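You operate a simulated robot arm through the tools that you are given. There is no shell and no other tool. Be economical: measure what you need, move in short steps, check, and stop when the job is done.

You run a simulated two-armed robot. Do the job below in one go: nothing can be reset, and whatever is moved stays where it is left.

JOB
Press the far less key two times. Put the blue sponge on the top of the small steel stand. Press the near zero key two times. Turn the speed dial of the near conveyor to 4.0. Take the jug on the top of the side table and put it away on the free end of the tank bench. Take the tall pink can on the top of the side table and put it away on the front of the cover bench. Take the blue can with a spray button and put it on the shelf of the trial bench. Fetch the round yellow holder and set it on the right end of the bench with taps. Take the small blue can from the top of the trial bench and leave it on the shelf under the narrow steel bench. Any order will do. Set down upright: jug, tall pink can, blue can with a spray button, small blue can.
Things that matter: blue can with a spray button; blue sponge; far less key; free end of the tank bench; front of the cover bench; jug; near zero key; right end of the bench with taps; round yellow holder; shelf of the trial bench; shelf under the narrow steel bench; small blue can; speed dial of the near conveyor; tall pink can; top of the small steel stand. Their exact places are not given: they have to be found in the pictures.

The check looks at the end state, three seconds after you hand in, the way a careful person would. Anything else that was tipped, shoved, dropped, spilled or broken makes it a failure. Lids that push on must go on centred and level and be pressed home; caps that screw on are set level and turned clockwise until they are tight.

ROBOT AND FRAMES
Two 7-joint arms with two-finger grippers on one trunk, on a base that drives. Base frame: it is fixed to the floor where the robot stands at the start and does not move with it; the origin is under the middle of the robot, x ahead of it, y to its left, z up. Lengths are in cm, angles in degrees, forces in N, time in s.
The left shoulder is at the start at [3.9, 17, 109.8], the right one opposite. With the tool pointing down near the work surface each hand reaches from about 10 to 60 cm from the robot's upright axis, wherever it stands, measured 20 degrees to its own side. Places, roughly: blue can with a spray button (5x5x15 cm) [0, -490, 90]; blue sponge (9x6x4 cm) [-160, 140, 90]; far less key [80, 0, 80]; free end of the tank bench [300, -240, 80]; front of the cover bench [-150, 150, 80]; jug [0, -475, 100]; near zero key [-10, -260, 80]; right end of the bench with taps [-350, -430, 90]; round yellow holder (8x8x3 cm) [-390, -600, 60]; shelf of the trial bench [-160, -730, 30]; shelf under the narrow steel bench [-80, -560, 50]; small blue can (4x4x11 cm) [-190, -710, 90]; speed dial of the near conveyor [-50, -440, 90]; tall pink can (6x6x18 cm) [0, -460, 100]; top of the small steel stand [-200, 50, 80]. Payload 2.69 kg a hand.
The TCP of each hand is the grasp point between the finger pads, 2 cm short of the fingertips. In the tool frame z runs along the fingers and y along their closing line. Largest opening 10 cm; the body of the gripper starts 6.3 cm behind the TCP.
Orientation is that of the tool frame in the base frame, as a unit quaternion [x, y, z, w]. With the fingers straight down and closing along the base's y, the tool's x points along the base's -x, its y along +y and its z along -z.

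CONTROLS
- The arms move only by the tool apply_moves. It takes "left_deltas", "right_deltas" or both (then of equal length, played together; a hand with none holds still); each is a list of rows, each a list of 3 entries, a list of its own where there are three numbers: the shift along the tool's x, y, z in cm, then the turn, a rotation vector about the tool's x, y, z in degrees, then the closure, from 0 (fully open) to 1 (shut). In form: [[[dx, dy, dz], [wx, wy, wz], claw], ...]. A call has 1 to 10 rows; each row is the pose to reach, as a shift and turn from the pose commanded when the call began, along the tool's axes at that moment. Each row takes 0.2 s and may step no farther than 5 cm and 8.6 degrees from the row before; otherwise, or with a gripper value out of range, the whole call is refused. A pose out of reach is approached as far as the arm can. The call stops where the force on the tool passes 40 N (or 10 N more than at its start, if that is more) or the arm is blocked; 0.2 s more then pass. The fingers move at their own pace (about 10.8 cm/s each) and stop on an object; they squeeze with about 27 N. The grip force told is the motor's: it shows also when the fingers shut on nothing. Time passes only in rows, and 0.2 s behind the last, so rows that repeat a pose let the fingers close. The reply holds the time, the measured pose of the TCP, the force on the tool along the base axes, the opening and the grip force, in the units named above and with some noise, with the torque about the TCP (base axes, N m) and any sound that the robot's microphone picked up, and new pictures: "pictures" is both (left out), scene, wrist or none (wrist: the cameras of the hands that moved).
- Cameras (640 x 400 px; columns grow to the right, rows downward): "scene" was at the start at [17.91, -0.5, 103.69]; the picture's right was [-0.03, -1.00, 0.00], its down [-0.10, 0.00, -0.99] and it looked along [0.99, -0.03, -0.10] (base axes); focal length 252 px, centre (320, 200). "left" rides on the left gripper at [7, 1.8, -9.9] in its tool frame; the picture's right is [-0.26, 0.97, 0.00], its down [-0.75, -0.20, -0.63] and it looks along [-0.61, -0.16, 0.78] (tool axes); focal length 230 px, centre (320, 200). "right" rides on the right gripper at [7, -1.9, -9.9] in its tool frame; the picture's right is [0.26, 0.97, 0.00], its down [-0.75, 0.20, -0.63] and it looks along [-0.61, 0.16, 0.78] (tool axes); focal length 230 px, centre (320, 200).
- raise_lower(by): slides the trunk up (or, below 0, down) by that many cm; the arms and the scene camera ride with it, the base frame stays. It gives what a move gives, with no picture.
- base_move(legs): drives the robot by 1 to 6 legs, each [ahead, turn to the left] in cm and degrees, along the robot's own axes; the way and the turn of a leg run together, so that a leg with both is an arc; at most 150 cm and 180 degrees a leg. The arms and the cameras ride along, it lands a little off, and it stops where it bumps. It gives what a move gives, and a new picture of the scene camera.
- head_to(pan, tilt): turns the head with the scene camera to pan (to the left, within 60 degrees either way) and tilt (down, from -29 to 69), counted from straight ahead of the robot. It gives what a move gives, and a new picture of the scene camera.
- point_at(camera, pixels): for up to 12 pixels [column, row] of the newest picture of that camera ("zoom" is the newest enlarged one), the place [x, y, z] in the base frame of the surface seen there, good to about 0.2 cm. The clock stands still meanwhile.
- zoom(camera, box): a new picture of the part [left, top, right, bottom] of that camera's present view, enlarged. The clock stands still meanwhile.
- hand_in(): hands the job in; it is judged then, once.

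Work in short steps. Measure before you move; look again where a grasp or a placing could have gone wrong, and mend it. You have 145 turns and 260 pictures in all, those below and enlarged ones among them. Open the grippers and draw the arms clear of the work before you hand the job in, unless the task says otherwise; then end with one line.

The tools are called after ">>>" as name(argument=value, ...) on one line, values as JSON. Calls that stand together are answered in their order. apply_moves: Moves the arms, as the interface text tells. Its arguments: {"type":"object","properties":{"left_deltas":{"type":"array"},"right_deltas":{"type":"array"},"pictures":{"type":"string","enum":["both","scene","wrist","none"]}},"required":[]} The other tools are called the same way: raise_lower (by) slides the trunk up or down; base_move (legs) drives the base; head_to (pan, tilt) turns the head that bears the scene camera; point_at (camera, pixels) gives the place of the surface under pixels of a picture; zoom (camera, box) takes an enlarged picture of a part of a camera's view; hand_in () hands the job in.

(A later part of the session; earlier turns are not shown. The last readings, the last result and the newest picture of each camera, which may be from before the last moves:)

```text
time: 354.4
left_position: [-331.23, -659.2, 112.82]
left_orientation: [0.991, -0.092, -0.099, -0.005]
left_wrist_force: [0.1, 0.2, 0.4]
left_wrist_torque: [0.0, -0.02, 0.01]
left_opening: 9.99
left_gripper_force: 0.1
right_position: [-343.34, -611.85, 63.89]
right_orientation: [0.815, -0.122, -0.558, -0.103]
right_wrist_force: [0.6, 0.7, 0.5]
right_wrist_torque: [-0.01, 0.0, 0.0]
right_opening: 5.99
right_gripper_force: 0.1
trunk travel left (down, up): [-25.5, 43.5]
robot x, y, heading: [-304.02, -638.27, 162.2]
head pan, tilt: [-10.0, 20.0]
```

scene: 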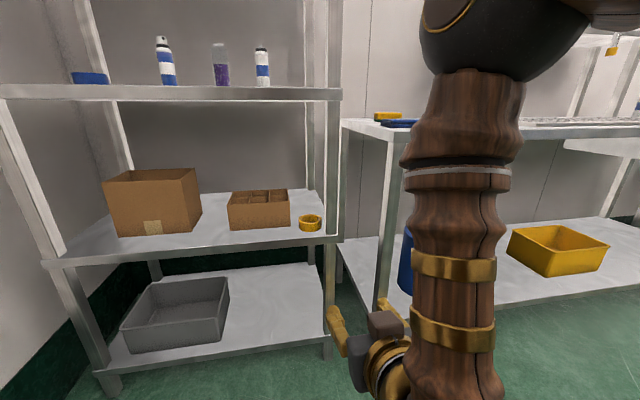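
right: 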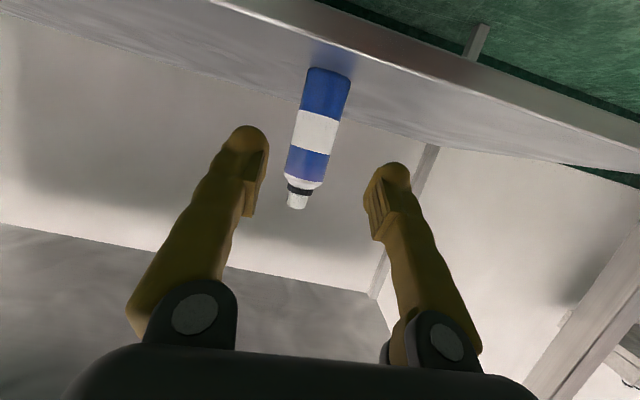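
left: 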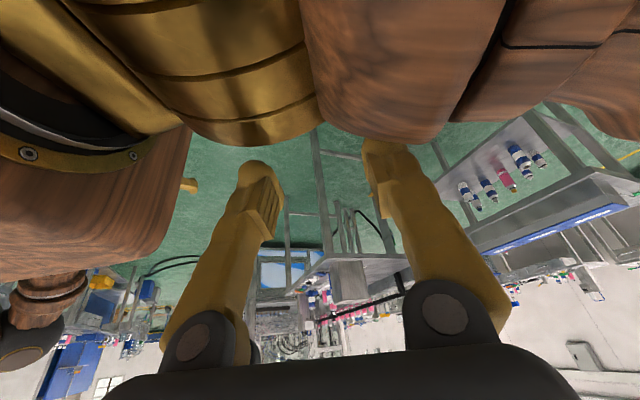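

The yellow holder is at (310,222) on the rack's right part. I'll measure it and the rack.

>>> zoom(camera="scene", box=[240, 170, 400, 270])

>>> point_at(camera="zoom", pixels=[[280, 240], [280, 215], [280, 190], [240, 205], [320, 205], [280, 178], [280, 265], [180, 200], [350, 250], [365, 150], [350, 285]])

>>> point_at(camera="scene", pixels=[[340, 95], [332, 340], [400, 132], [560, 130], [390, 117], [380, 350], [470, 130]])

```text
4.00 times, centred on (320, 220) of scene
```

zoom: 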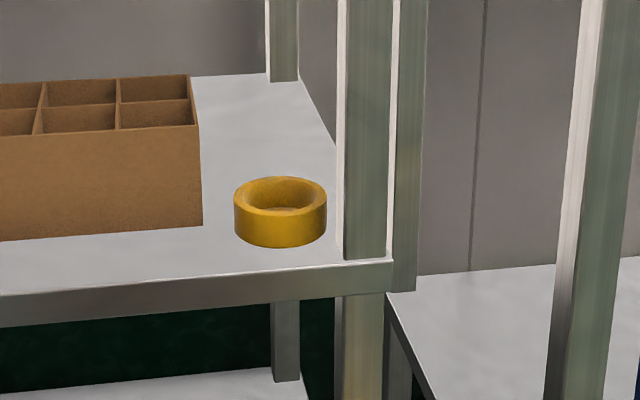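

```text
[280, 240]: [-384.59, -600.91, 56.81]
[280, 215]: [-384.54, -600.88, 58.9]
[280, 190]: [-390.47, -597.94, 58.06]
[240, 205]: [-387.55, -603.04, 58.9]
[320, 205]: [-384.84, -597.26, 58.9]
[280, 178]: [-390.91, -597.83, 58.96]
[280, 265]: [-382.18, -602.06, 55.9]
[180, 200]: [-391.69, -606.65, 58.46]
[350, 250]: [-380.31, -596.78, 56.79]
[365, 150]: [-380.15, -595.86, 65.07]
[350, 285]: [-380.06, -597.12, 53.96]
```

```text
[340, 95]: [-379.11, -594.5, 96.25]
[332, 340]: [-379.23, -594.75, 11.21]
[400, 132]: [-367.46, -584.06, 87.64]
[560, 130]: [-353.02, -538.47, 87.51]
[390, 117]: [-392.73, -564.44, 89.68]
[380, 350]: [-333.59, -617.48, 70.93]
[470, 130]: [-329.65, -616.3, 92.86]
```

The holder is a ring, centre [−387.7,−599.5], top z 59, close to the rack's leg at right. I'll pinch its left wall with the tool about 52° down: pitch the right hand now and drive 26 cm closer.

>>> apply_moves(right_deltas=[[[-1, 0, -1], [0, 7.5, 0], 0.7], [[-2, 0.5, -2], [0, 15, 0], 0.7], [[-3, 1, -3], [0, 22.5, 0], 0.7], [[-4, 2, -3], [0, 30, 0], 0.7], [[-4, 2, -3], [0, 30, 0], 0.7]], pictures="none")

>>> base_move(legs=[[27, 0]])

>>> zoom(camera="right", box=[0, 0, 640, 400])

```text
time: 355.6
left_position: [-329.51, -659.65, 112.96]
left_orientation: [0.99, -0.092, -0.108, -0.006]
left_wrist_force: [1.1, -0.3, 0.2]
left_wrist_torque: [0.0, -0.01, 0.0]
left_opening: 10.03
left_gripper_force: 0.0
right_position: [-341.74, -614.75, 69.54]
right_orientation: [0.928, -0.145, -0.335, -0.069]
right_wrist_force: [0.1, 0.0, -0.2]
right_wrist_torque: [0.0, -0.03, -0.02]
right_opening: 2.99
right_gripper_force: 0.1
trunk travel left (down, up): [-25.5, 43.5]
robot x, y, heading: [-303.8, -638.62, 161.9]
head pan, tilt: [-10.0, 20.0]
```

```text
time: 357.5
left_position: [-355.44, -651.47, 113.07]
left_orientation: [0.99, -0.092, -0.106, -0.006]
left_wrist_force: [-0.1, -0.1, 0.1]
left_wrist_torque: [-0.03, -0.02, 0.01]
left_opening: 9.99
left_gripper_force: 0.1
right_position: [-367.59, -606.29, 69.37]
right_orientation: [0.928, -0.143, -0.336, -0.068]
right_wrist_force: [-0.3, 0.7, -0.3]
right_wrist_torque: [-0.01, 0.03, -0.03]
right_opening: 2.99
right_gripper_force: 0.1
trunk travel left (down, up): [-25.5, 43.5]
robot x, y, heading: [-329.5, -629.75, 162.3]
head pan, tilt: [-10.0, 20.0]
```

scene: 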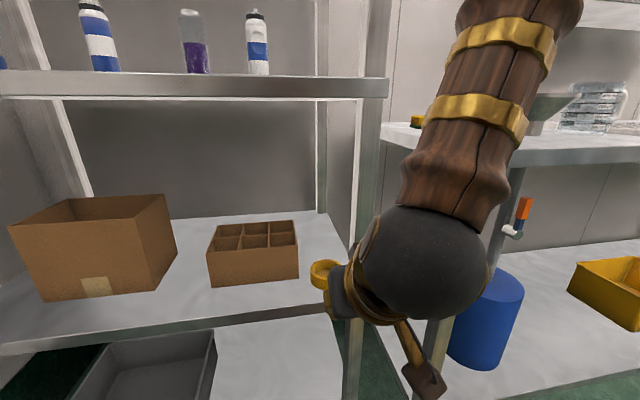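

```text
1.00 times, centred on (320, 200) of right (not enlarged: the box is as wide or as high as the picture)
```

zoom: 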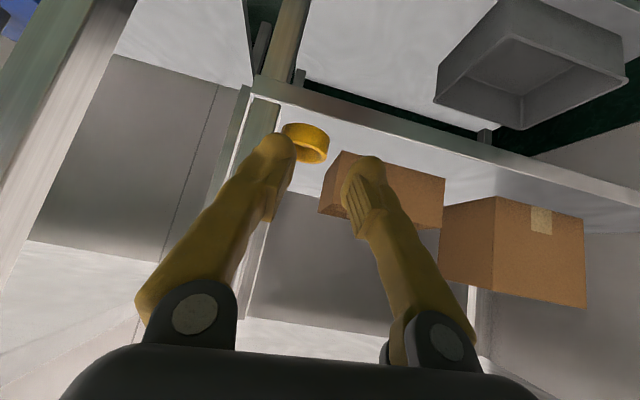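

I'll move to 5 cm above the ring's left wall and look.

>>> apply_moves(right_deltas=[[[-2.1, 1.5, 2.7], [0, 0, 0], 0.7], [[-4.7, 2.96, 6], [0, 0, 0], 0.7], [[-7.3, 2.96, 9.4], [0, 0, 0], 0.7], [[-10, 2.96, 12.8], [0, 0, 0], 0.7], [[-12.6, 2.96, 16.3], [0, 0, 0], 0.7], [[-12.6, 2.96, 16.3], [0, 0, 0], 0.7]])

>>> zoom(camera="right", box=[220, 80, 420, 205])

```text
time: 358.9
left_position: [-354.13, -651.98, 112.71]
left_orientation: [0.991, -0.091, -0.095, -0.003]
left_wrist_force: [0.2, -0.4, 0.4]
left_wrist_torque: [-0.01, 0.0, 0.02]
left_opening: 9.98
left_gripper_force: 0.0
right_position: [-387.0, -602.84, 66.08]
right_orientation: [0.925, -0.142, -0.345, -0.069]
right_wrist_force: [0.8, -0.3, 0.3]
right_wrist_torque: [0.01, 0.0, 0.0]
right_opening: 2.98
right_gripper_force: 0.1
trunk travel left (down, up): [-25.5, 43.5]
robot x, y, heading: [-329.56, -630.24, 162.2]
head pan, tilt: [-10.0, 20.0]
```

scene: 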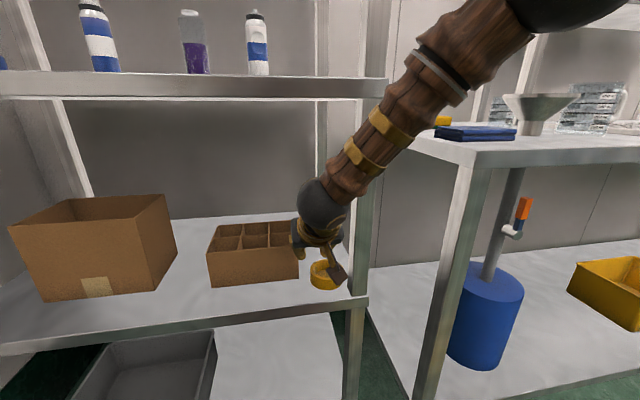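
right: 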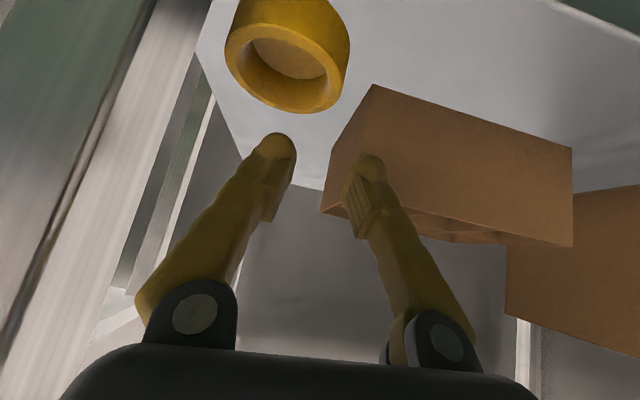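

```text
3.20 times, centred on (320, 142) of right
```

zoom: 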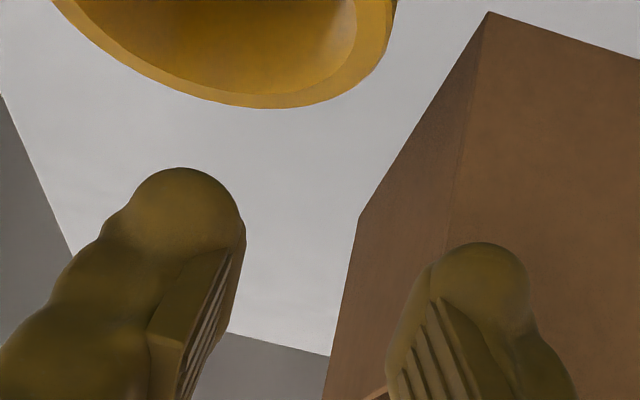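

I'll measure the ring rim and recess floor from this view.

>>> point_at(camera="right", pixels=[[290, 50], [232, 45], [335, 95], [300, 108], [344, 60], [240, 60], [325, 85], [350, 230], [280, 30], [318, 97]])

```text
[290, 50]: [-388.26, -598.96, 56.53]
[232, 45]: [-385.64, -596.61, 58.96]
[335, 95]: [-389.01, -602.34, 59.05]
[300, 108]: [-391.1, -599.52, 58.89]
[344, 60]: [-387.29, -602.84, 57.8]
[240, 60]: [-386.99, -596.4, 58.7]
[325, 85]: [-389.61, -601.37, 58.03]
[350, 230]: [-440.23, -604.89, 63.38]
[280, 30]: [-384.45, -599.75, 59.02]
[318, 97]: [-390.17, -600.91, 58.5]
```

Ring centre [−387.8,−599.6] confirmed, recess floor z 56.5. I'll descend onto the left wall and close.

>>> apply_moves(right_deltas=[[[0.6, 0.4, 1.6], [0, 0, 0], 0.7], [[2, 0.43, 3.2], [0, 0, 0], 0.7], [[3, 0.43, 4.5], [0, 0, 0], 0.7], [[3.6, 0.43, 5.2], [0, 0, 0], 0.7], [[3.6, 0.43, 5.2], [0, 0, 0], 0.7], [[3.6, 0.43, 5.2], [0, 0, 0], 1], [[3.6, 0.43, 5.2], [0, 0, 0], 1]], pictures="wrist")

```text
time: 360.5
left_position: [-354.13, -651.95, 112.81]
left_orientation: [0.991, -0.091, -0.096, -0.003]
left_wrist_force: [-0.5, 1.1, -1.4]
left_wrist_torque: [0.01, -0.02, 0.0]
left_opening: 10.01
left_gripper_force: 0.1
right_position: [-387.9, -603.13, 59.61]
right_orientation: [0.926, -0.144, -0.343, -0.069]
right_wrist_force: [0.3, 1.0, 0.5]
right_wrist_torque: [-0.04, 0.04, 0.0]
right_opening: 0.61
right_gripper_force: 27.0
trunk travel left (down, up): [-25.5, 43.5]
robot x, y, heading: [-329.83, -629.79, 161.9]
head pan, tilt: [-10.0, 20.0]
```

right: 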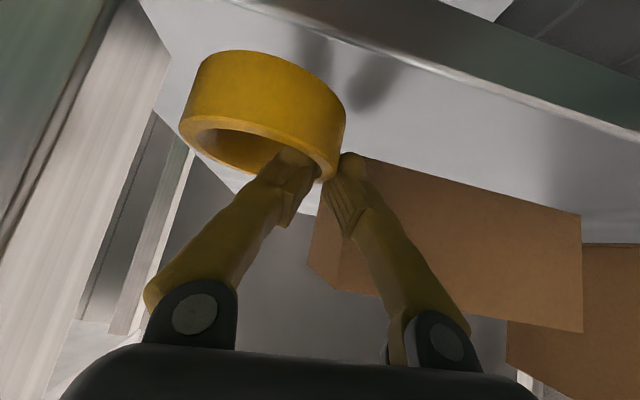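

The wall is pinched (0.61 cm). I'll lift 6 cm and back the base out 35 cm.

>>> apply_moves(right_deltas=[[[-1.3, 0, -1.5], [0, 0, 0], 1], [[-2.6, 0, -3], [0, 0, 0], 1], [[-4.6, 0, -5.2], [0, 0, 0], 1], [[-4.6, 0, -5.2], [0, 0, 0], 1]], pictures="wrist")

>>> base_move(legs=[[-50, 0]])

```text
time: 361.5
left_position: [-354.14, -652.03, 112.68]
left_orientation: [0.991, -0.091, -0.096, -0.002]
left_wrist_force: [-0.5, 0.4, 1.4]
left_wrist_torque: [-0.02, -0.01, 0.01]
left_opening: 10.01
left_gripper_force: 0.1
right_position: [-387.72, -603.26, 66.65]
right_orientation: [0.926, -0.143, -0.343, -0.069]
right_wrist_force: [0.1, -0.5, -1.1]
right_wrist_torque: [-0.02, 0.01, -0.01]
right_opening: 0.61
right_gripper_force: 27.1
trunk travel left (down, up): [-25.5, 43.5]
robot x, y, heading: [-329.36, -630.05, 162.0]
head pan, tilt: [-10.0, 20.0]
```

right: 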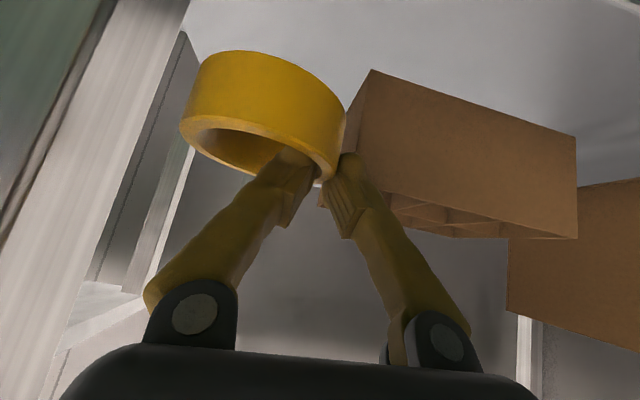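

```text
time: 364.4
left_position: [-306.71, -667.09, 112.73]
left_orientation: [0.991, -0.089, -0.096, -0.002]
left_wrist_force: [0.7, -0.3, -0.6]
left_wrist_torque: [-0.03, -0.01, -0.01]
left_opening: 9.99
left_gripper_force: 0.1
right_position: [-340.53, -618.77, 66.64]
right_orientation: [0.926, -0.14, -0.344, -0.068]
right_wrist_force: [-0.1, -0.5, 0.1]
right_wrist_torque: [-0.02, -0.01, 0.05]
right_opening: 0.58
right_gripper_force: 27.0
trunk travel left (down, up): [-25.5, 43.5]
robot x, y, heading: [-281.94, -644.79, 162.6]
head pan, tilt: [-10.0, 20.0]
```

scene: 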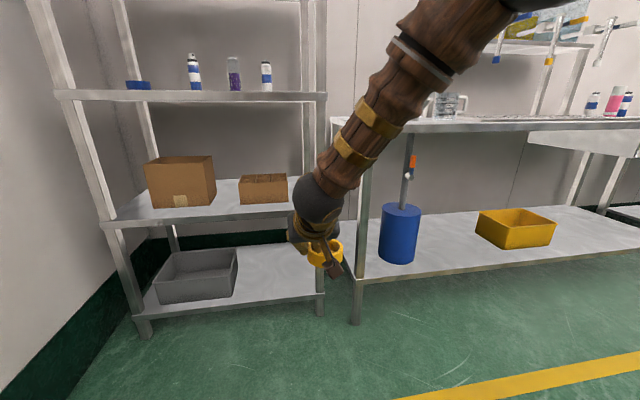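

The holder is held. I'll raise 35 cm and drive to face the right end of the taps bench.

>>> raise_lower(by=38)

>>> base_move(legs=[[0, -80], [86, 0], [86, 0], [0, 79.4]])

```text
time: 368.1
left_position: [-305.6, -667.48, 150.32]
left_orientation: [0.993, -0.088, -0.077, 0.003]
left_wrist_force: [0.4, 0.8, 0.5]
left_wrist_torque: [-0.02, 0.0, 0.02]
left_opening: 10.0
left_gripper_force: 0.1
right_position: [-339.85, -619.02, 105.75]
right_orientation: [0.923, -0.14, -0.353, -0.068]
right_wrist_force: [-0.2, 0.0, -0.8]
right_wrist_torque: [0.0, 0.0, -0.04]
right_opening: 0.62
right_gripper_force: 27.0
trunk travel left (down, up): [-63.5, 5.5]
robot x, y, heading: [-282.04, -644.73, 162.8]
head pan, tilt: [-10.0, 20.0]
```

```text
time: 373.0
left_position: [-307.54, -622.99, 150.0]
left_orientation: [-0.7, 0.709, 0.06, 0.052]
left_wrist_force: [0.6, 0.0, 0.3]
left_wrist_torque: [-0.02, -0.02, -0.03]
left_opening: 10.0
left_gripper_force: 0.1
right_position: [-266.36, -579.8, 107.62]
right_orientation: [-0.613, 0.696, 0.238, 0.289]
right_wrist_force: [1.3, 0.1, -1.0]
right_wrist_torque: [0.0, 0.02, 0.03]
right_opening: 0.63
right_gripper_force: 26.7
trunk travel left (down, up): [-63.5, 5.5]
robot x, y, heading: [-282.12, -638.34, 80.1]
head pan, tilt: [-10.0, 20.0]
stopped in leg 2: the robot was blocked; the commanded pose is now the measured one
```

scene: 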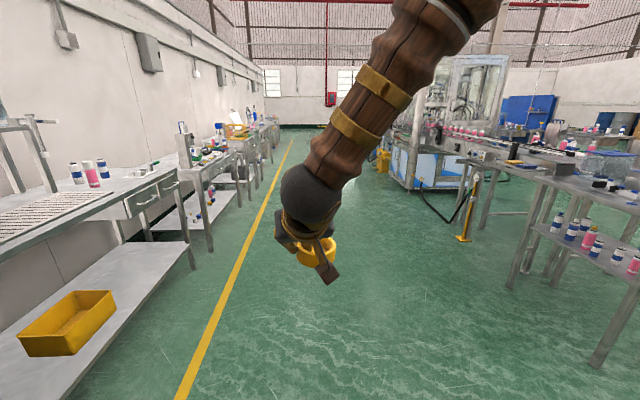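

It stopped again after 6 cm: the left hand has drifted close to the body. I'll push the left hand forward 22 cm and continue.

>>> apply_moves(left_deltas=[[[-4, 0, 0], [0, 1, 0], 0], [[-8, 0, 0], [0, 2, 0], 0], [[-12, 0, 0], [0, 4, 0], 0], [[-16, 0, 0], [0, 6, 0], 0], [[-20, 0, 0], [0, 8, 0], 0], [[-24, 0, 1], [0, 9, 0], 0]], pictures="none")

>>> base_move(legs=[[0, 3], [80, 0], [85, 0], [0, 79]])

```text
time: 374.4
left_position: [-307.32, -599.98, 154.53]
left_orientation: [-0.703, 0.711, 0.023, 0.018]
left_wrist_force: [0.1, 0.1, -0.1]
left_wrist_torque: [-0.01, 0.01, -0.01]
left_opening: 10.01
left_gripper_force: 0.0
left hand out of reach, approached as far as the arm can: row 1, 2
right_position: [-266.45, -579.86, 107.83]
right_orientation: [-0.613, 0.696, 0.238, 0.289]
right_wrist_force: [0.4, -0.3, -0.5]
right_wrist_torque: [0.02, 0.06, -0.03]
right_opening: 0.61
right_gripper_force: 26.8
trunk travel left (down, up): [-63.5, 5.5]
robot x, y, heading: [-282.26, -637.92, 79.8]
head pan, tilt: [-10.0, 20.0]
```

```text
time: 386.7
left_position: [-303.04, -493.93, 154.64]
left_orientation: [0.997, -0.076, -0.029, 0.001]
left_wrist_force: [0.2, -0.3, -0.1]
left_wrist_torque: [-0.02, 0.0, -0.04]
left_opening: 10.0
left_gripper_force: 0.0
right_position: [-317.24, -450.64, 107.85]
right_orientation: [0.919, -0.123, -0.371, -0.061]
right_wrist_force: [0.1, 1.1, -1.4]
right_wrist_torque: [0.03, 0.02, 0.03]
right_opening: 0.6
right_gripper_force: 27.3
trunk travel left (down, up): [-63.5, 5.5]
robot x, y, heading: [-261.12, -473.49, 161.9]
head pan, tilt: [-10.0, 20.0]
```

scene: 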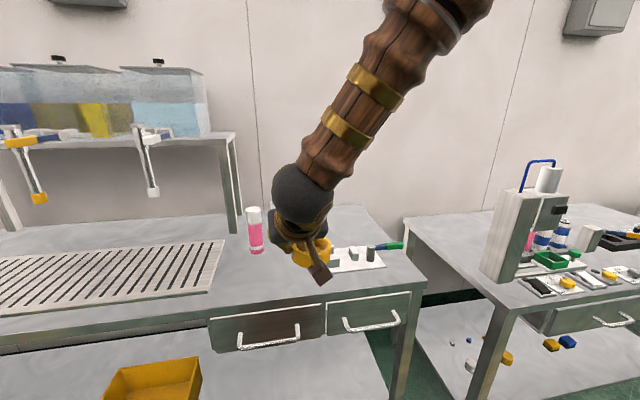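

I face the right end of the taps bench, with a pink can at (255,232) and a small plate at (355,258). I'll measure the free surface.

>>> point_at(camera="scene", pixels=[[300, 285], [360, 280], [340, 222], [380, 240], [355, 258], [330, 268], [415, 283], [255, 250], [400, 288], [220, 308], [372, 215], [312, 240]])

>>> zoom(camera="scene", box=[220, 190, 440, 330])

```text
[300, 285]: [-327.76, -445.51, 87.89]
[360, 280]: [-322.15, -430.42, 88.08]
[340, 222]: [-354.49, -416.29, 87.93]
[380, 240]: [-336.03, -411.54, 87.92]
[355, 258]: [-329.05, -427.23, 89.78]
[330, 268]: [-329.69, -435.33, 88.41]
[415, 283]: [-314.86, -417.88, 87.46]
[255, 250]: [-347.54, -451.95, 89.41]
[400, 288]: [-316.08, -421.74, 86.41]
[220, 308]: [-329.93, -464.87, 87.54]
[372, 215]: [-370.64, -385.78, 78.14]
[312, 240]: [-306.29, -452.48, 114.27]
```

```text
2.86 times, centred on (330, 260) of scene
```

zoom: 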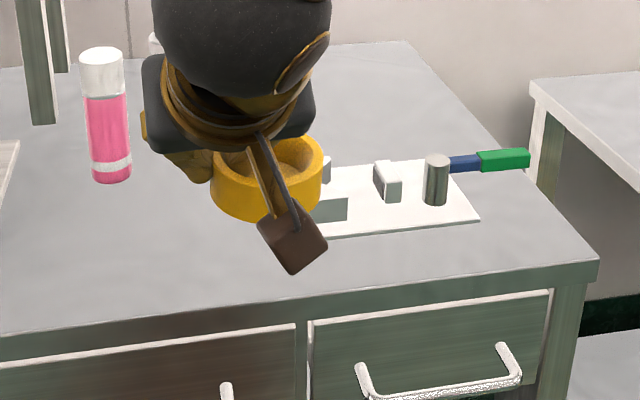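

The target is around [−350,−430], behind the plate. I'll check via the wrist camera that it is free.

>>> apply_moves(right_deltas=[[[0, 0, -3], [0, 0, 0], 1], [[0, 0, -6], [0, 0, 0], 1], [[0, 0, -6], [0, 0, 0], 1]])

>>> point_at(camera="right", pixels=[[330, 200], [250, 200], [400, 150], [200, 100], [250, 250], [330, 260], [300, 230]])

```text
time: 387.5
left_position: [-300.65, -494.74, 155.11]
left_orientation: [0.996, -0.076, -0.039, -0.003]
left_wrist_force: [0.1, 0.3, -1.0]
left_wrist_torque: [-0.01, 0.01, 0.01]
left_opening: 10.01
left_gripper_force: 0.0
right_position: [-311.64, -452.43, 113.22]
right_orientation: [0.915, -0.122, -0.38, -0.062]
right_wrist_force: [0.8, 0.5, 0.1]
right_wrist_torque: [-0.01, -0.01, -0.02]
right_opening: 0.61
right_gripper_force: 27.2
trunk travel left (down, up): [-63.5, 5.5]
robot x, y, heading: [-261.44, -473.3, 161.9]
head pan, tilt: [-10.0, 20.0]
```

scene: 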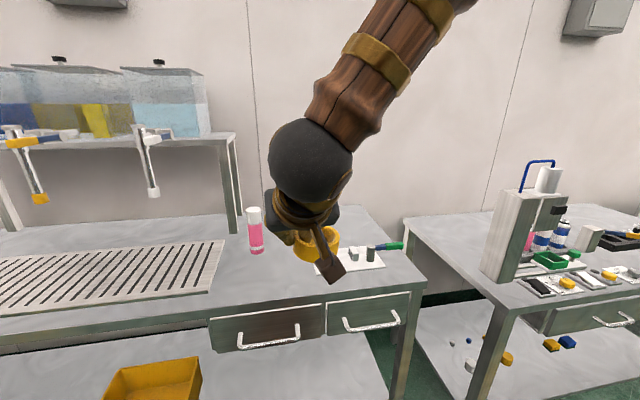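
right: 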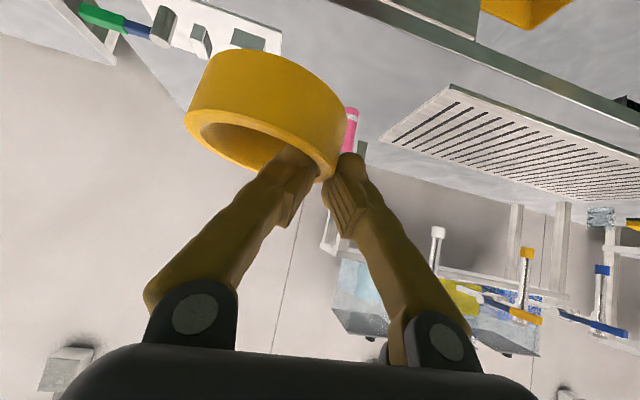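

```text
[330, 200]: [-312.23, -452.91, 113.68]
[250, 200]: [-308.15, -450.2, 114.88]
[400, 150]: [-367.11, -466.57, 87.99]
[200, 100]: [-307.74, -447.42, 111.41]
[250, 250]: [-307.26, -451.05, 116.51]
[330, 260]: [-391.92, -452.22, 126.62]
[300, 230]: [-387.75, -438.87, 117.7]
```

Two more cans may be hidden behind the hand. I'll move the hand 18 cm to the left to see the bench end.

>>> apply_moves(right_deltas=[[[0, 4.5, 0], [0, 0, 0], 1], [[0, 9, 0], [0, 0, 0], 1], [[0, 13.5, 0], [0, 0, 0], 1], [[0, 18, 0], [0, 0, 0], 1], [[0, 18, 0], [0, 0, 0], 1]], pictures="scene")

>>> zoom(camera="scene", box=[230, 170, 430, 295])

```text
time: 388.7
left_position: [-300.69, -494.67, 155.06]
left_orientation: [0.996, -0.075, -0.039, -0.002]
left_wrist_force: [0.3, -0.2, 0.4]
left_wrist_torque: [0.02, 0.02, 0.01]
left_opening: 9.96
left_gripper_force: 0.0
right_position: [-317.37, -468.2, 113.04]
right_orientation: [0.913, -0.138, -0.379, -0.065]
right_wrist_force: [-0.2, -0.9, -0.6]
right_wrist_torque: [-0.02, 0.02, 0.03]
right_opening: 0.58
right_gripper_force: 26.9
trunk travel left (down, up): [-63.5, 5.5]
robot x, y, heading: [-261.34, -473.36, 162.1]
head pan, tilt: [-10.0, 20.0]
```

scene: 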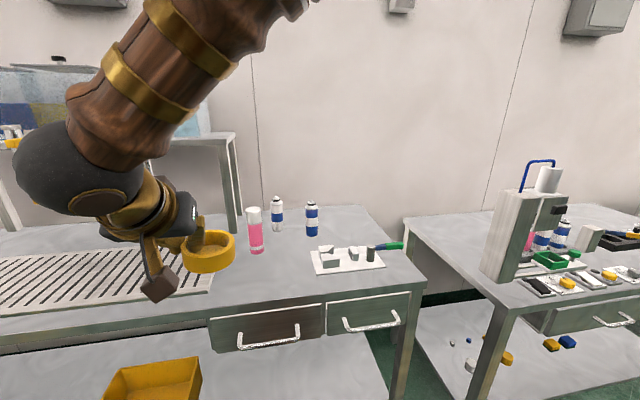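

```text
3.20 times, centred on (330, 232) of scene
```

zoom: 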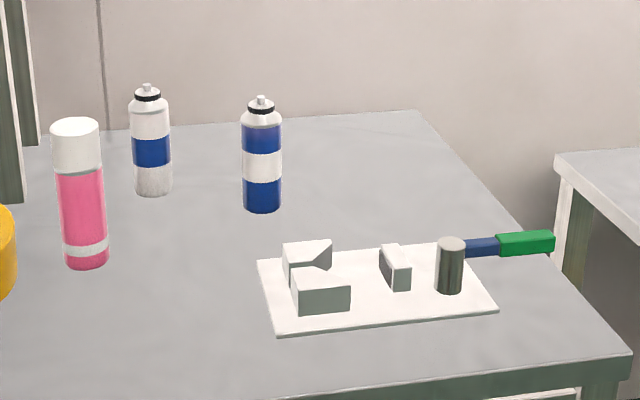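

Free spots are at zoom (365,190) and (180,270). I'll measure both.

>>> point_at(camera="zoom", pixels=[[370, 190], [340, 205], [262, 208], [185, 260], [86, 265], [330, 240], [440, 240], [275, 330], [420, 115], [520, 230], [410, 180]])

```text
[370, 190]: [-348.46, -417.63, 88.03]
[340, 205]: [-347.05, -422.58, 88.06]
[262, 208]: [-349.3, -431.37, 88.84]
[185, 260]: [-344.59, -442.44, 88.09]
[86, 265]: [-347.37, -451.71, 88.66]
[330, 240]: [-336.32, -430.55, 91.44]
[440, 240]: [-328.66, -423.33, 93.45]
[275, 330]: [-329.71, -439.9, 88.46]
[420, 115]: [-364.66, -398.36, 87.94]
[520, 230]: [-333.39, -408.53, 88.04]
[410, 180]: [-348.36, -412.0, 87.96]
```

I'll place the ring at about [−347,−418.5], right of the blue can. I'll drive to about [−288,−453.6] first.

>>> base_move(legs=[[0, -19], [33, 0], [0, 19]])

>>> apply_moves(right_deltas=[[[0, -4.5, 0], [0, 0, 0], 1], [[0, -9, 0], [0, 0, 0], 1], [[0, -13.5, 0], [0, 0, 0], 1], [[0, -18, 0], [0, 0, 0], 1], [[0, -22.5, 0], [0, 4.3, 0], 1], [[0, -25, 0], [0, 4.3, 0], 1], [[0, -25, 0], [0, 4.3, 0], 1]])

```text
time: 393.0
left_position: [-327.21, -474.65, 155.04]
left_orientation: [0.996, -0.077, -0.039, -0.001]
left_wrist_force: [-0.4, -1.2, 0.3]
left_wrist_torque: [0.03, -0.01, -0.01]
left_opening: 9.99
left_gripper_force: 0.1
right_position: [-343.72, -448.16, 112.93]
right_orientation: [0.913, -0.138, -0.378, -0.065]
right_wrist_force: [-0.5, -0.3, -0.7]
right_wrist_torque: [-0.04, 0.01, -0.01]
right_opening: 0.61
right_gripper_force: 27.1
trunk travel left (down, up): [-63.5, 5.5]
robot x, y, heading: [-287.4, -452.74, 161.5]
head pan, tilt: [-10.0, 20.0]
```

scene: 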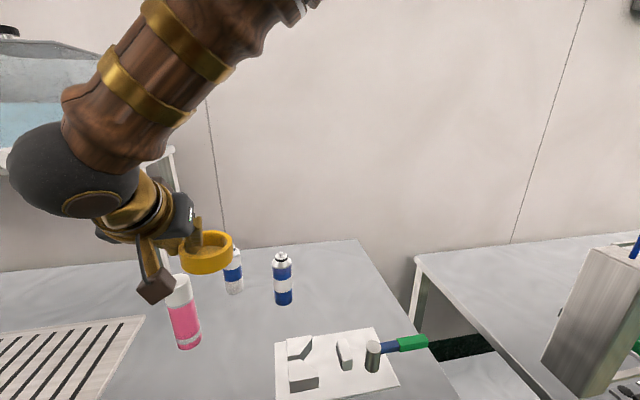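

```text
time: 394.6
left_position: [-325.08, -475.25, 155.48]
left_orientation: [0.996, -0.078, -0.048, -0.005]
left_wrist_force: [-0.2, -0.3, -0.2]
left_wrist_torque: [0.01, 0.01, 0.01]
left_opening: 10.02
left_gripper_force: 0.0
right_position: [-334.52, -424.62, 114.36]
right_orientation: [0.924, -0.139, -0.352, -0.061]
right_wrist_force: [0.7, -0.1, 0.1]
right_wrist_torque: [-0.03, -0.02, -0.01]
right_opening: 0.59
right_gripper_force: 27.1
trunk travel left (down, up): [-63.5, 5.5]
robot x, y, heading: [-287.7, -452.8, 161.1]
head pan, tilt: [-10.0, 20.0]
```

scene: 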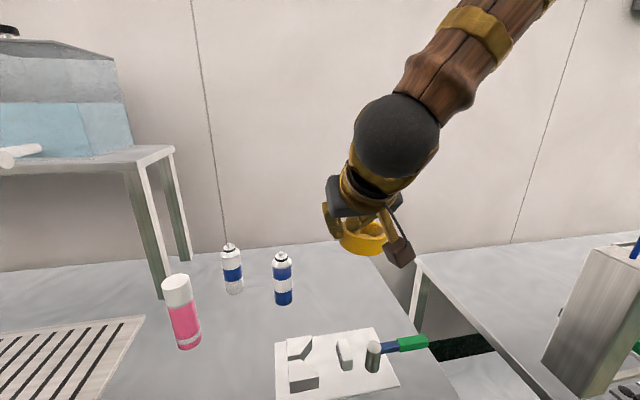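
right: 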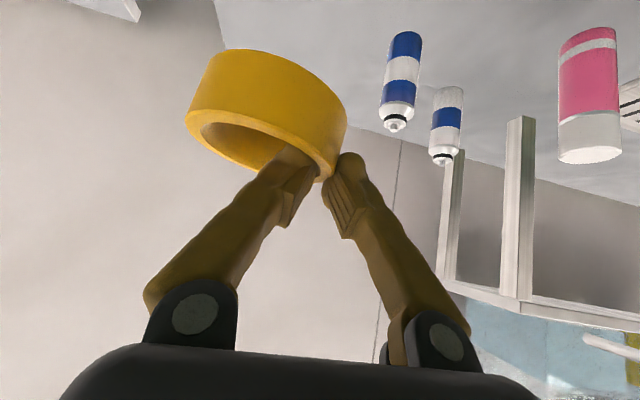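

I'll move forward over the spot, then lower to about 3 cm above the bench.

>>> apply_moves(right_deltas=[[[-3.2, 0.4, 2.8], [0, 0, 0], 1], [[-6.4, 0.7, 5.6], [0, 0, 0], 1], [[-9.5, 1.07, 8.5], [0, 0, 0], 1], [[-6.5, 1.07, 11.9], [0, 0, 0], 1], [[-3.5, 1.07, 15.2], [0, 0, 0], 1], [[-0.5, 1.07, 18.6], [0, 0, 0], 1], [[2, 1.07, 21.4], [0, 0, 0], 1], [[3.4, 1.07, 23], [0, 0, 0], 1], [[3.4, 1.07, 23], [0, 0, 0], 1]])

```text
time: 396.0
left_position: [-322.76, -475.67, 155.58]
left_orientation: [0.995, -0.078, -0.056, -0.017]
left_wrist_force: [0.3, -0.5, 0.5]
left_wrist_torque: [0.02, 0.05, 0.04]
left_opening: 10.01
left_gripper_force: 0.0
right_position: [-346.28, -422.52, 102.97]
right_orientation: [0.918, -0.139, -0.366, -0.057]
right_wrist_force: [0.5, -0.9, -0.5]
right_wrist_torque: [-0.03, 0.05, 0.01]
right_opening: 0.6
right_gripper_force: 26.6
trunk travel left (down, up): [-63.5, 5.5]
robot x, y, heading: [-287.51, -452.81, 161.4]
head pan, tilt: [-10.0, 20.0]
stopped in row 7 (right hand): the arm was blocked; the commanded pose is now the measured one
```

scene: 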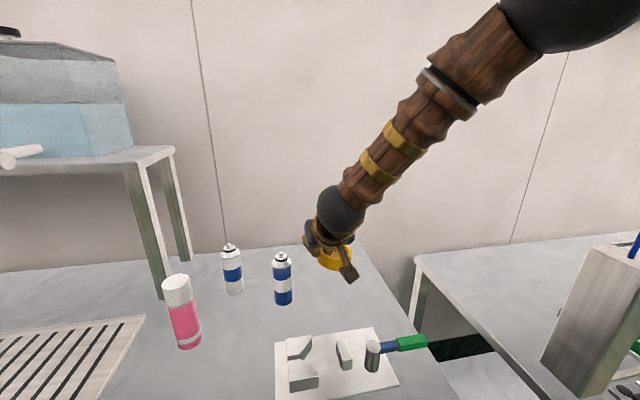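
right: 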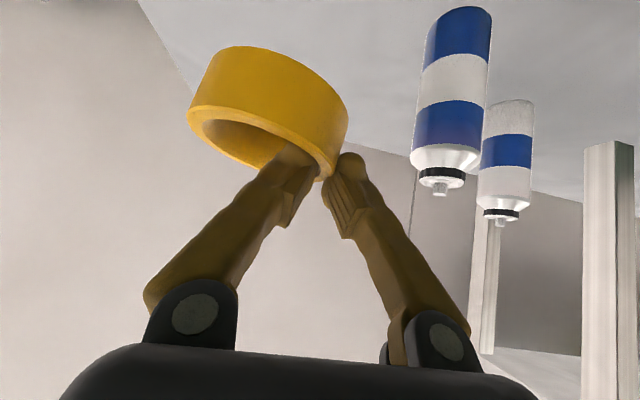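

The arm hit a joint limit, so I'll lower with the trunk instead.

>>> raise_lower(by=-9)

>>> apply_moves(right_deltas=[[[0, 0, 0], [0, 2.5, 0], 1], [[0, 0, 0], [0, 2.5, 0], 1]])

```text
time: 397.3
left_position: [-322.93, -475.48, 146.8]
left_orientation: [0.995, -0.077, -0.057, -0.016]
left_wrist_force: [0.2, 0.3, 0.2]
left_wrist_torque: [-0.02, 0.06, 0.0]
left_opening: 9.99
left_gripper_force: 0.1
right_position: [-346.48, -422.54, 93.69]
right_orientation: [0.919, -0.138, -0.364, -0.058]
right_wrist_force: [-0.1, -0.8, -1.4]
right_wrist_torque: [-0.04, 0.0, 0.02]
right_opening: 0.59
right_gripper_force: 27.1
trunk travel left (down, up): [-54.5, 14.5]
robot x, y, heading: [-287.94, -453.03, 161.4]
head pan, tilt: [-10.0, 20.0]
```

```text
time: 397.9
left_position: [-322.89, -475.46, 146.74]
left_orientation: [0.995, -0.079, -0.057, -0.015]
left_wrist_force: [0.3, -0.3, -0.8]
left_wrist_torque: [0.0, -0.01, 0.0]
left_opening: 10.0
left_gripper_force: 0.0
right_position: [-346.71, -422.27, 93.69]
right_orientation: [0.927, -0.14, -0.344, -0.055]
right_wrist_force: [-0.2, -1.2, -0.5]
right_wrist_torque: [-0.02, 0.0, 0.03]
right_opening: 0.6
right_gripper_force: 26.7
trunk travel left (down, up): [-54.5, 14.5]
robot x, y, heading: [-287.53, -452.85, 161.7]
head pan, tilt: [-10.0, 20.0]
```

scene: 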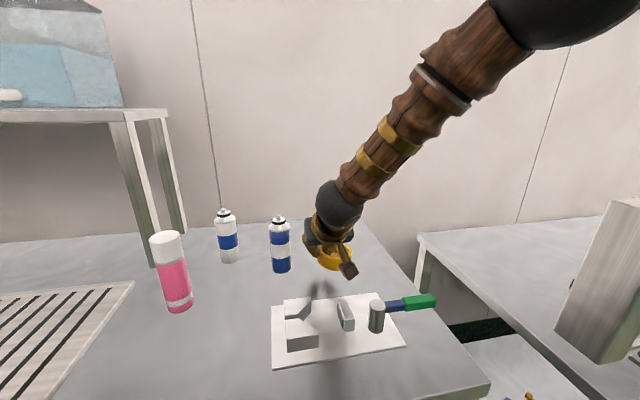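
right: 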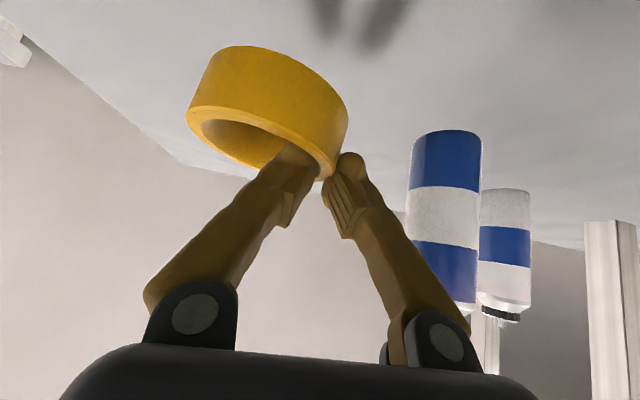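

2 cm remain. I'll lower with the trunk, release, and rise.

>>> raise_lower(by=-2.1)

>>> apply_moves(right_deltas=[[[0, 0, 0], [0, 0, 0], 0.7], [[0, 0, 0], [0, 0, 0], 0.7], [[0, 0, 0], [0, 0, 0], 0.7]], pictures="wrist")

>>> raise_lower(by=12)

>>> base_move(legs=[[-35, 0]])

```text
time: 398.5
left_position: [-323.0, -475.52, 144.76]
left_orientation: [0.995, -0.078, -0.059, -0.016]
left_wrist_force: [-0.1, 0.0, 0.4]
left_wrist_torque: [0.0, -0.02, -0.01]
left_opening: 10.03
left_gripper_force: 0.0
right_position: [-346.57, -422.43, 91.77]
right_orientation: [0.927, -0.14, -0.344, -0.055]
right_wrist_force: [-0.4, -0.5, 8.8]
right_wrist_torque: [0.11, 0.27, 0.04]
right_opening: 0.61
right_gripper_force: 27.0
trunk travel left (down, up): [-52.4, 16.6]
robot x, y, heading: [-287.85, -453.13, 161.6]
head pan, tilt: [-10.0, 20.0]
```

```text
time: 399.3
left_position: [-323.0, -475.55, 144.7]
left_orientation: [0.995, -0.078, -0.057, -0.015]
left_wrist_force: [-0.5, -0.2, -0.6]
left_wrist_torque: [0.0, 0.0, 0.0]
left_opening: 10.0
left_gripper_force: 0.1
right_position: [-346.47, -422.42, 91.62]
right_orientation: [0.927, -0.14, -0.342, -0.055]
right_wrist_force: [-0.1, 0.5, 0.1]
right_wrist_torque: [0.0, 0.0, 0.02]
right_opening: 2.99
right_gripper_force: 0.1
trunk travel left (down, up): [-52.4, 16.6]
robot x, y, heading: [-287.64, -452.76, 161.8]
head pan, tilt: [-10.0, 20.0]
```

right: 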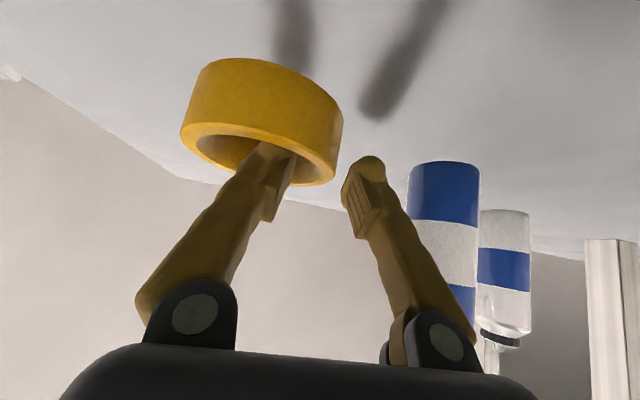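

```text
time: 400.9
left_position: [-321.54, -475.55, 155.89]
left_orientation: [0.996, -0.08, -0.042, -0.024]
left_wrist_force: [-0.4, 0.5, 0.1]
left_wrist_torque: [0.03, 0.05, -0.02]
left_opening: 9.97
left_gripper_force: 0.0
right_position: [-345.54, -423.17, 105.11]
right_orientation: [0.923, -0.138, -0.355, -0.053]
right_wrist_force: [-1.0, -1.0, 0.3]
right_wrist_torque: [0.01, 0.0, 0.0]
right_opening: 2.97
right_gripper_force: 0.1
trunk travel left (down, up): [-64.5, 4.5]
robot x, y, heading: [-287.75, -452.66, 161.4]
head pan, tilt: [-10.0, 20.0]
stopped: the arm was blocked; the commanded pose is now the measured one
```

```text
time: 403.1
left_position: [-288.26, -486.59, 156.0]
left_orientation: [0.996, -0.08, -0.043, -0.022]
left_wrist_force: [0.0, -0.1, -0.4]
left_wrist_torque: [0.0, 0.03, 0.0]
left_opening: 9.99
left_gripper_force: 0.0
right_position: [-312.18, -434.17, 104.95]
right_orientation: [0.923, -0.138, -0.354, -0.053]
right_wrist_force: [0.9, 0.9, 0.2]
right_wrist_torque: [0.04, 0.02, -0.01]
right_opening: 3.01
right_gripper_force: 0.0
trunk travel left (down, up): [-64.5, 4.5]
robot x, y, heading: [-254.44, -464.24, 161.6]
head pan, tilt: [-10.0, 20.0]
```

scene: 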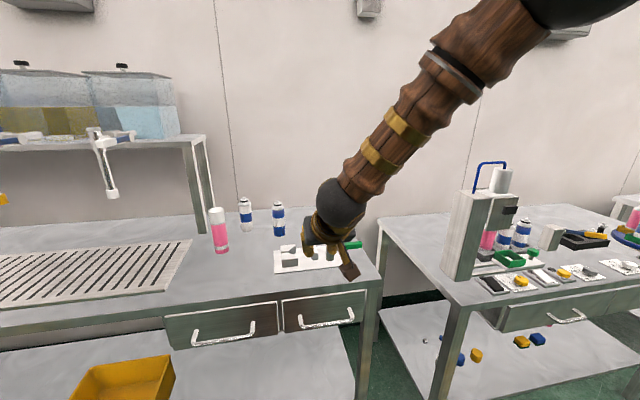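

The holder was released flat. Next are pink can and jug from the side table's north end: I'll raise and flatten the right hand and start the long drive round.

>>> apply_moves(right_deltas=[[[-2.6, 0, -2.9], [0, -4.5, 0], 0.3], [[-5.2, 0, -5.8], [0, -9, 0], 0.3], [[-7.8, 0, -8.7], [0, -13.5, 0], 0.3], [[-10.4, 0, -11.6], [0, -18, 0], 0.3], [[-13, 0, -14.5], [0, -22.5, 0], 0.3], [[-16, 0, -17.8], [0, -27, 0], 0.3]], pictures="scene")

>>> base_move(legs=[[0, 129.6], [89, 0], [89, 0], [0, 54.8], [103, 0], [0, 16.7]])

```text
time: 404.6
left_position: [-287.08, -486.58, 155.25]
left_orientation: [0.996, -0.079, -0.03, -0.03]
left_wrist_force: [0.0, 0.0, 0.4]
left_wrist_torque: [-0.01, 0.03, -0.01]
left_opening: 10.01
left_gripper_force: 0.1
right_position: [-310.41, -434.73, 129.82]
right_orientation: [0.811, -0.122, -0.566, -0.086]
right_wrist_force: [-0.1, -0.4, -0.4]
right_wrist_torque: [-0.01, 0.0, -0.05]
right_opening: 7.0
right_gripper_force: 0.1
trunk travel left (down, up): [-64.5, 4.5]
robot x, y, heading: [-254.33, -464.17, 161.6]
head pan, tilt: [-10.0, 20.0]
```

scene: 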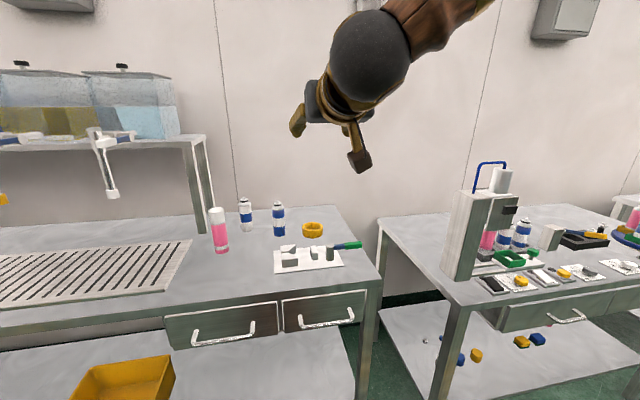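

```text
time: 427.4
left_position: [-72.47, -630.07, 155.08]
left_orientation: [-0.084, 0.995, -0.025, 0.055]
left_wrist_force: [1.3, 0.4, 0.2]
left_wrist_torque: [-0.01, -0.01, 0.01]
left_opening: 10.01
left_gripper_force: 0.2
right_position: [-33.68, -670.84, 129.97]
right_orientation: [-0.013, 0.82, 0.009, 0.572]
right_wrist_force: [-0.3, 0.8, 0.0]
right_wrist_torque: [0.05, 0.04, -0.01]
right_opening: 6.99
right_gripper_force: 0.1
trunk travel left (down, up): [-64.5, 4.5]
robot x, y, heading: [-96.21, -661.48, 0.4]
head pan, tilt: [-10.0, 20.0]
```

scene: 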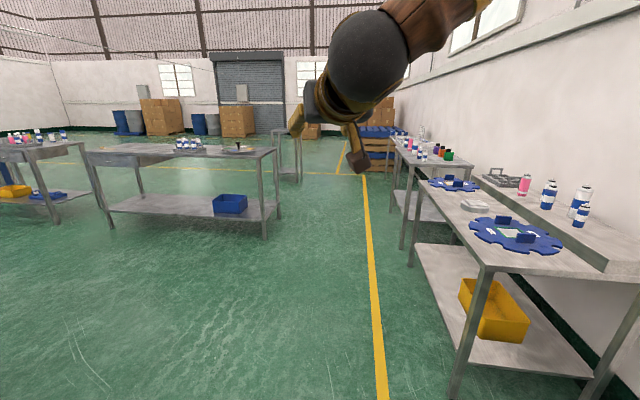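

The ring lies well on the taps bench at (312,229). I'll nudge the left hand forward and drive on to the side table's north-east.

>>> apply_moves(left_deltas=[[[-4.5, -1, 0], [0, 0, 0], 0], [[-9, -2, 0], [0, 0, 0], 0], [[-13.5, -3, 0], [0, 0, 0], 0], [[-17, -4, 0], [0, 0, 0], 0]], pictures="none")

>>> base_move(legs=[[0, 4.5], [150, 0], [0, 60.5], [141.5, 0], [0, 37.2], [98.4, 0]])

```text
time: 428.4
left_position: [-57.11, -631.35, 157.68]
left_orientation: [-0.083, 0.994, -0.024, 0.062]
left_wrist_force: [-0.6, -0.1, 0.0]
left_wrist_torque: [0.0, 0.06, -0.02]
left_opening: 10.02
left_gripper_force: 0.1
right_position: [-35.43, -671.05, 130.72]
right_orientation: [-0.012, 0.815, 0.009, 0.579]
right_wrist_force: [0.1, 0.4, -1.2]
right_wrist_torque: [0.0, 0.0, 0.0]
right_opening: 7.0
right_gripper_force: 0.1
trunk travel left (down, up): [-64.5, 4.5]
robot x, y, heading: [-96.11, -661.37, 0.2]
head pan, tilt: [-10.0, 20.0]
```

```text
time: 452.3
left_position: [51.88, -393.11, 157.81]
left_orientation: [0.829, -0.554, -0.034, -0.058]
left_wrist_force: [-0.1, -0.8, 0.4]
left_wrist_torque: [0.0, 0.02, 0.01]
left_opening: 9.99
left_gripper_force: 0.0
right_position: [85.74, -362.83, 130.8]
right_orientation: [0.645, -0.498, -0.459, -0.354]
right_wrist_force: [1.1, -0.9, 1.6]
right_wrist_torque: [0.02, 0.01, 0.01]
right_opening: 7.0
right_gripper_force: 0.1
trunk travel left (down, up): [-64.5, 4.5]
robot x, y, heading: [90.2, -424.1, 103.2]
head pan, tilt: [-10.0, 20.0]
```

scene: 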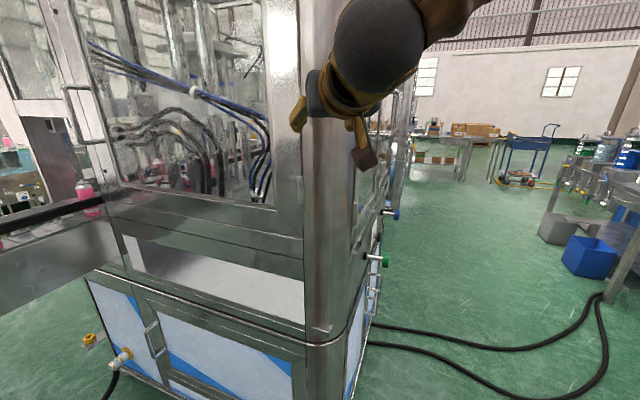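

I'm at the waypoint. I'll turn west, drive 68 cm, and turn to face the table's north end with hands kept high.

>>> base_move(legs=[[0, 59], [68, 0], [0, 90]])

>>> head_to(pan=0, tilt=40)

```text
time: 462.7
left_position: [43.55, -446.8, 158.38]
left_orientation: [0.747, 0.66, -0.072, 0.023]
left_wrist_force: [-0.3, 0.0, 0.3]
left_wrist_torque: [0.0, 0.02, 0.02]
left_opening: 10.01
left_gripper_force: 0.1
right_position: [-0.93, -456.69, 131.94]
right_orientation: [0.642, 0.494, -0.465, 0.358]
right_wrist_force: [-0.2, 0.6, 0.1]
right_wrist_torque: [0.0, -0.01, 0.02]
right_opening: 6.99
right_gripper_force: 0.1
trunk travel left (down, up): [-64.5, 4.5]
robot x, y, heading: [24.38, -403.32, -106.4]
head pan, tilt: [-10.0, 20.0]
```

scene: 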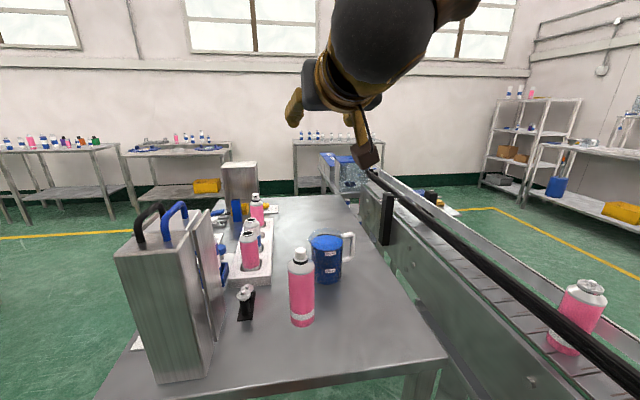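

```text
time: 463.6
left_position: [44.33, -444.21, 159.02]
left_orientation: [0.746, 0.66, -0.08, 0.029]
left_wrist_force: [0.3, -0.2, -0.3]
left_wrist_torque: [0.02, 0.03, 0.0]
left_opening: 10.02
left_gripper_force: 0.0
right_position: [-0.12, -454.5, 132.86]
right_orientation: [0.637, 0.492, -0.47, 0.362]
right_wrist_force: [-0.4, 0.0, 0.2]
right_wrist_torque: [0.02, -0.01, 0.01]
right_opening: 7.0
right_gripper_force: 0.1
trunk travel left (down, up): [-64.5, 4.5]
robot x, y, heading: [24.3, -403.31, -106.3]
head pan, tilt: [0.0, 40.0]
```

scene: 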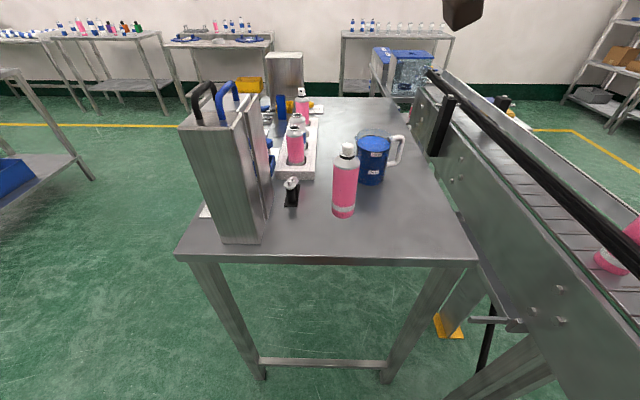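

Clear view: pink can at (345,185), jug at (373,160) with its handle to the west. I'll measure them all.

>>> point_at(camera="scene", pixels=[[345, 190], [334, 188], [356, 190], [347, 150], [373, 158], [357, 155], [387, 158], [398, 150], [372, 135], [330, 250], [265, 190], [240, 130]])

>>> zoom(camera="scene", box=[300, 110, 428, 230])

```text
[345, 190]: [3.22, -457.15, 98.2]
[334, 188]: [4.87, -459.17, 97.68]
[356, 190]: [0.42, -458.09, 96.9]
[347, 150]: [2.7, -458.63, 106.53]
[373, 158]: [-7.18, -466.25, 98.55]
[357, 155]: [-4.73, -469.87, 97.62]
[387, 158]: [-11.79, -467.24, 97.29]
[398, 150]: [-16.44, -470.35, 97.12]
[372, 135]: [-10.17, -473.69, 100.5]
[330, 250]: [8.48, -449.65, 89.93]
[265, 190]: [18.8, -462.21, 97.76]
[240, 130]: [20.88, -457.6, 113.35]
```

```text
3.33 times, centred on (364, 170) of scene
```

zoom: 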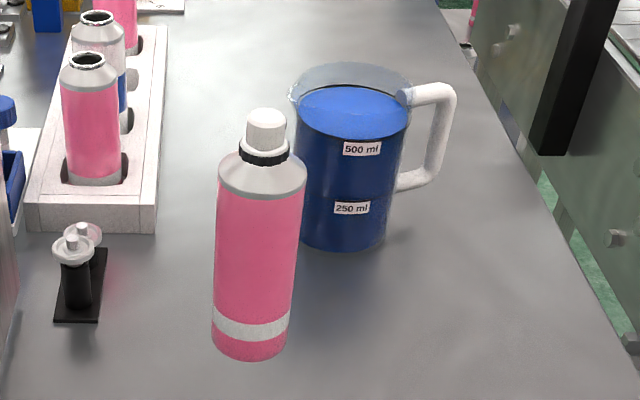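

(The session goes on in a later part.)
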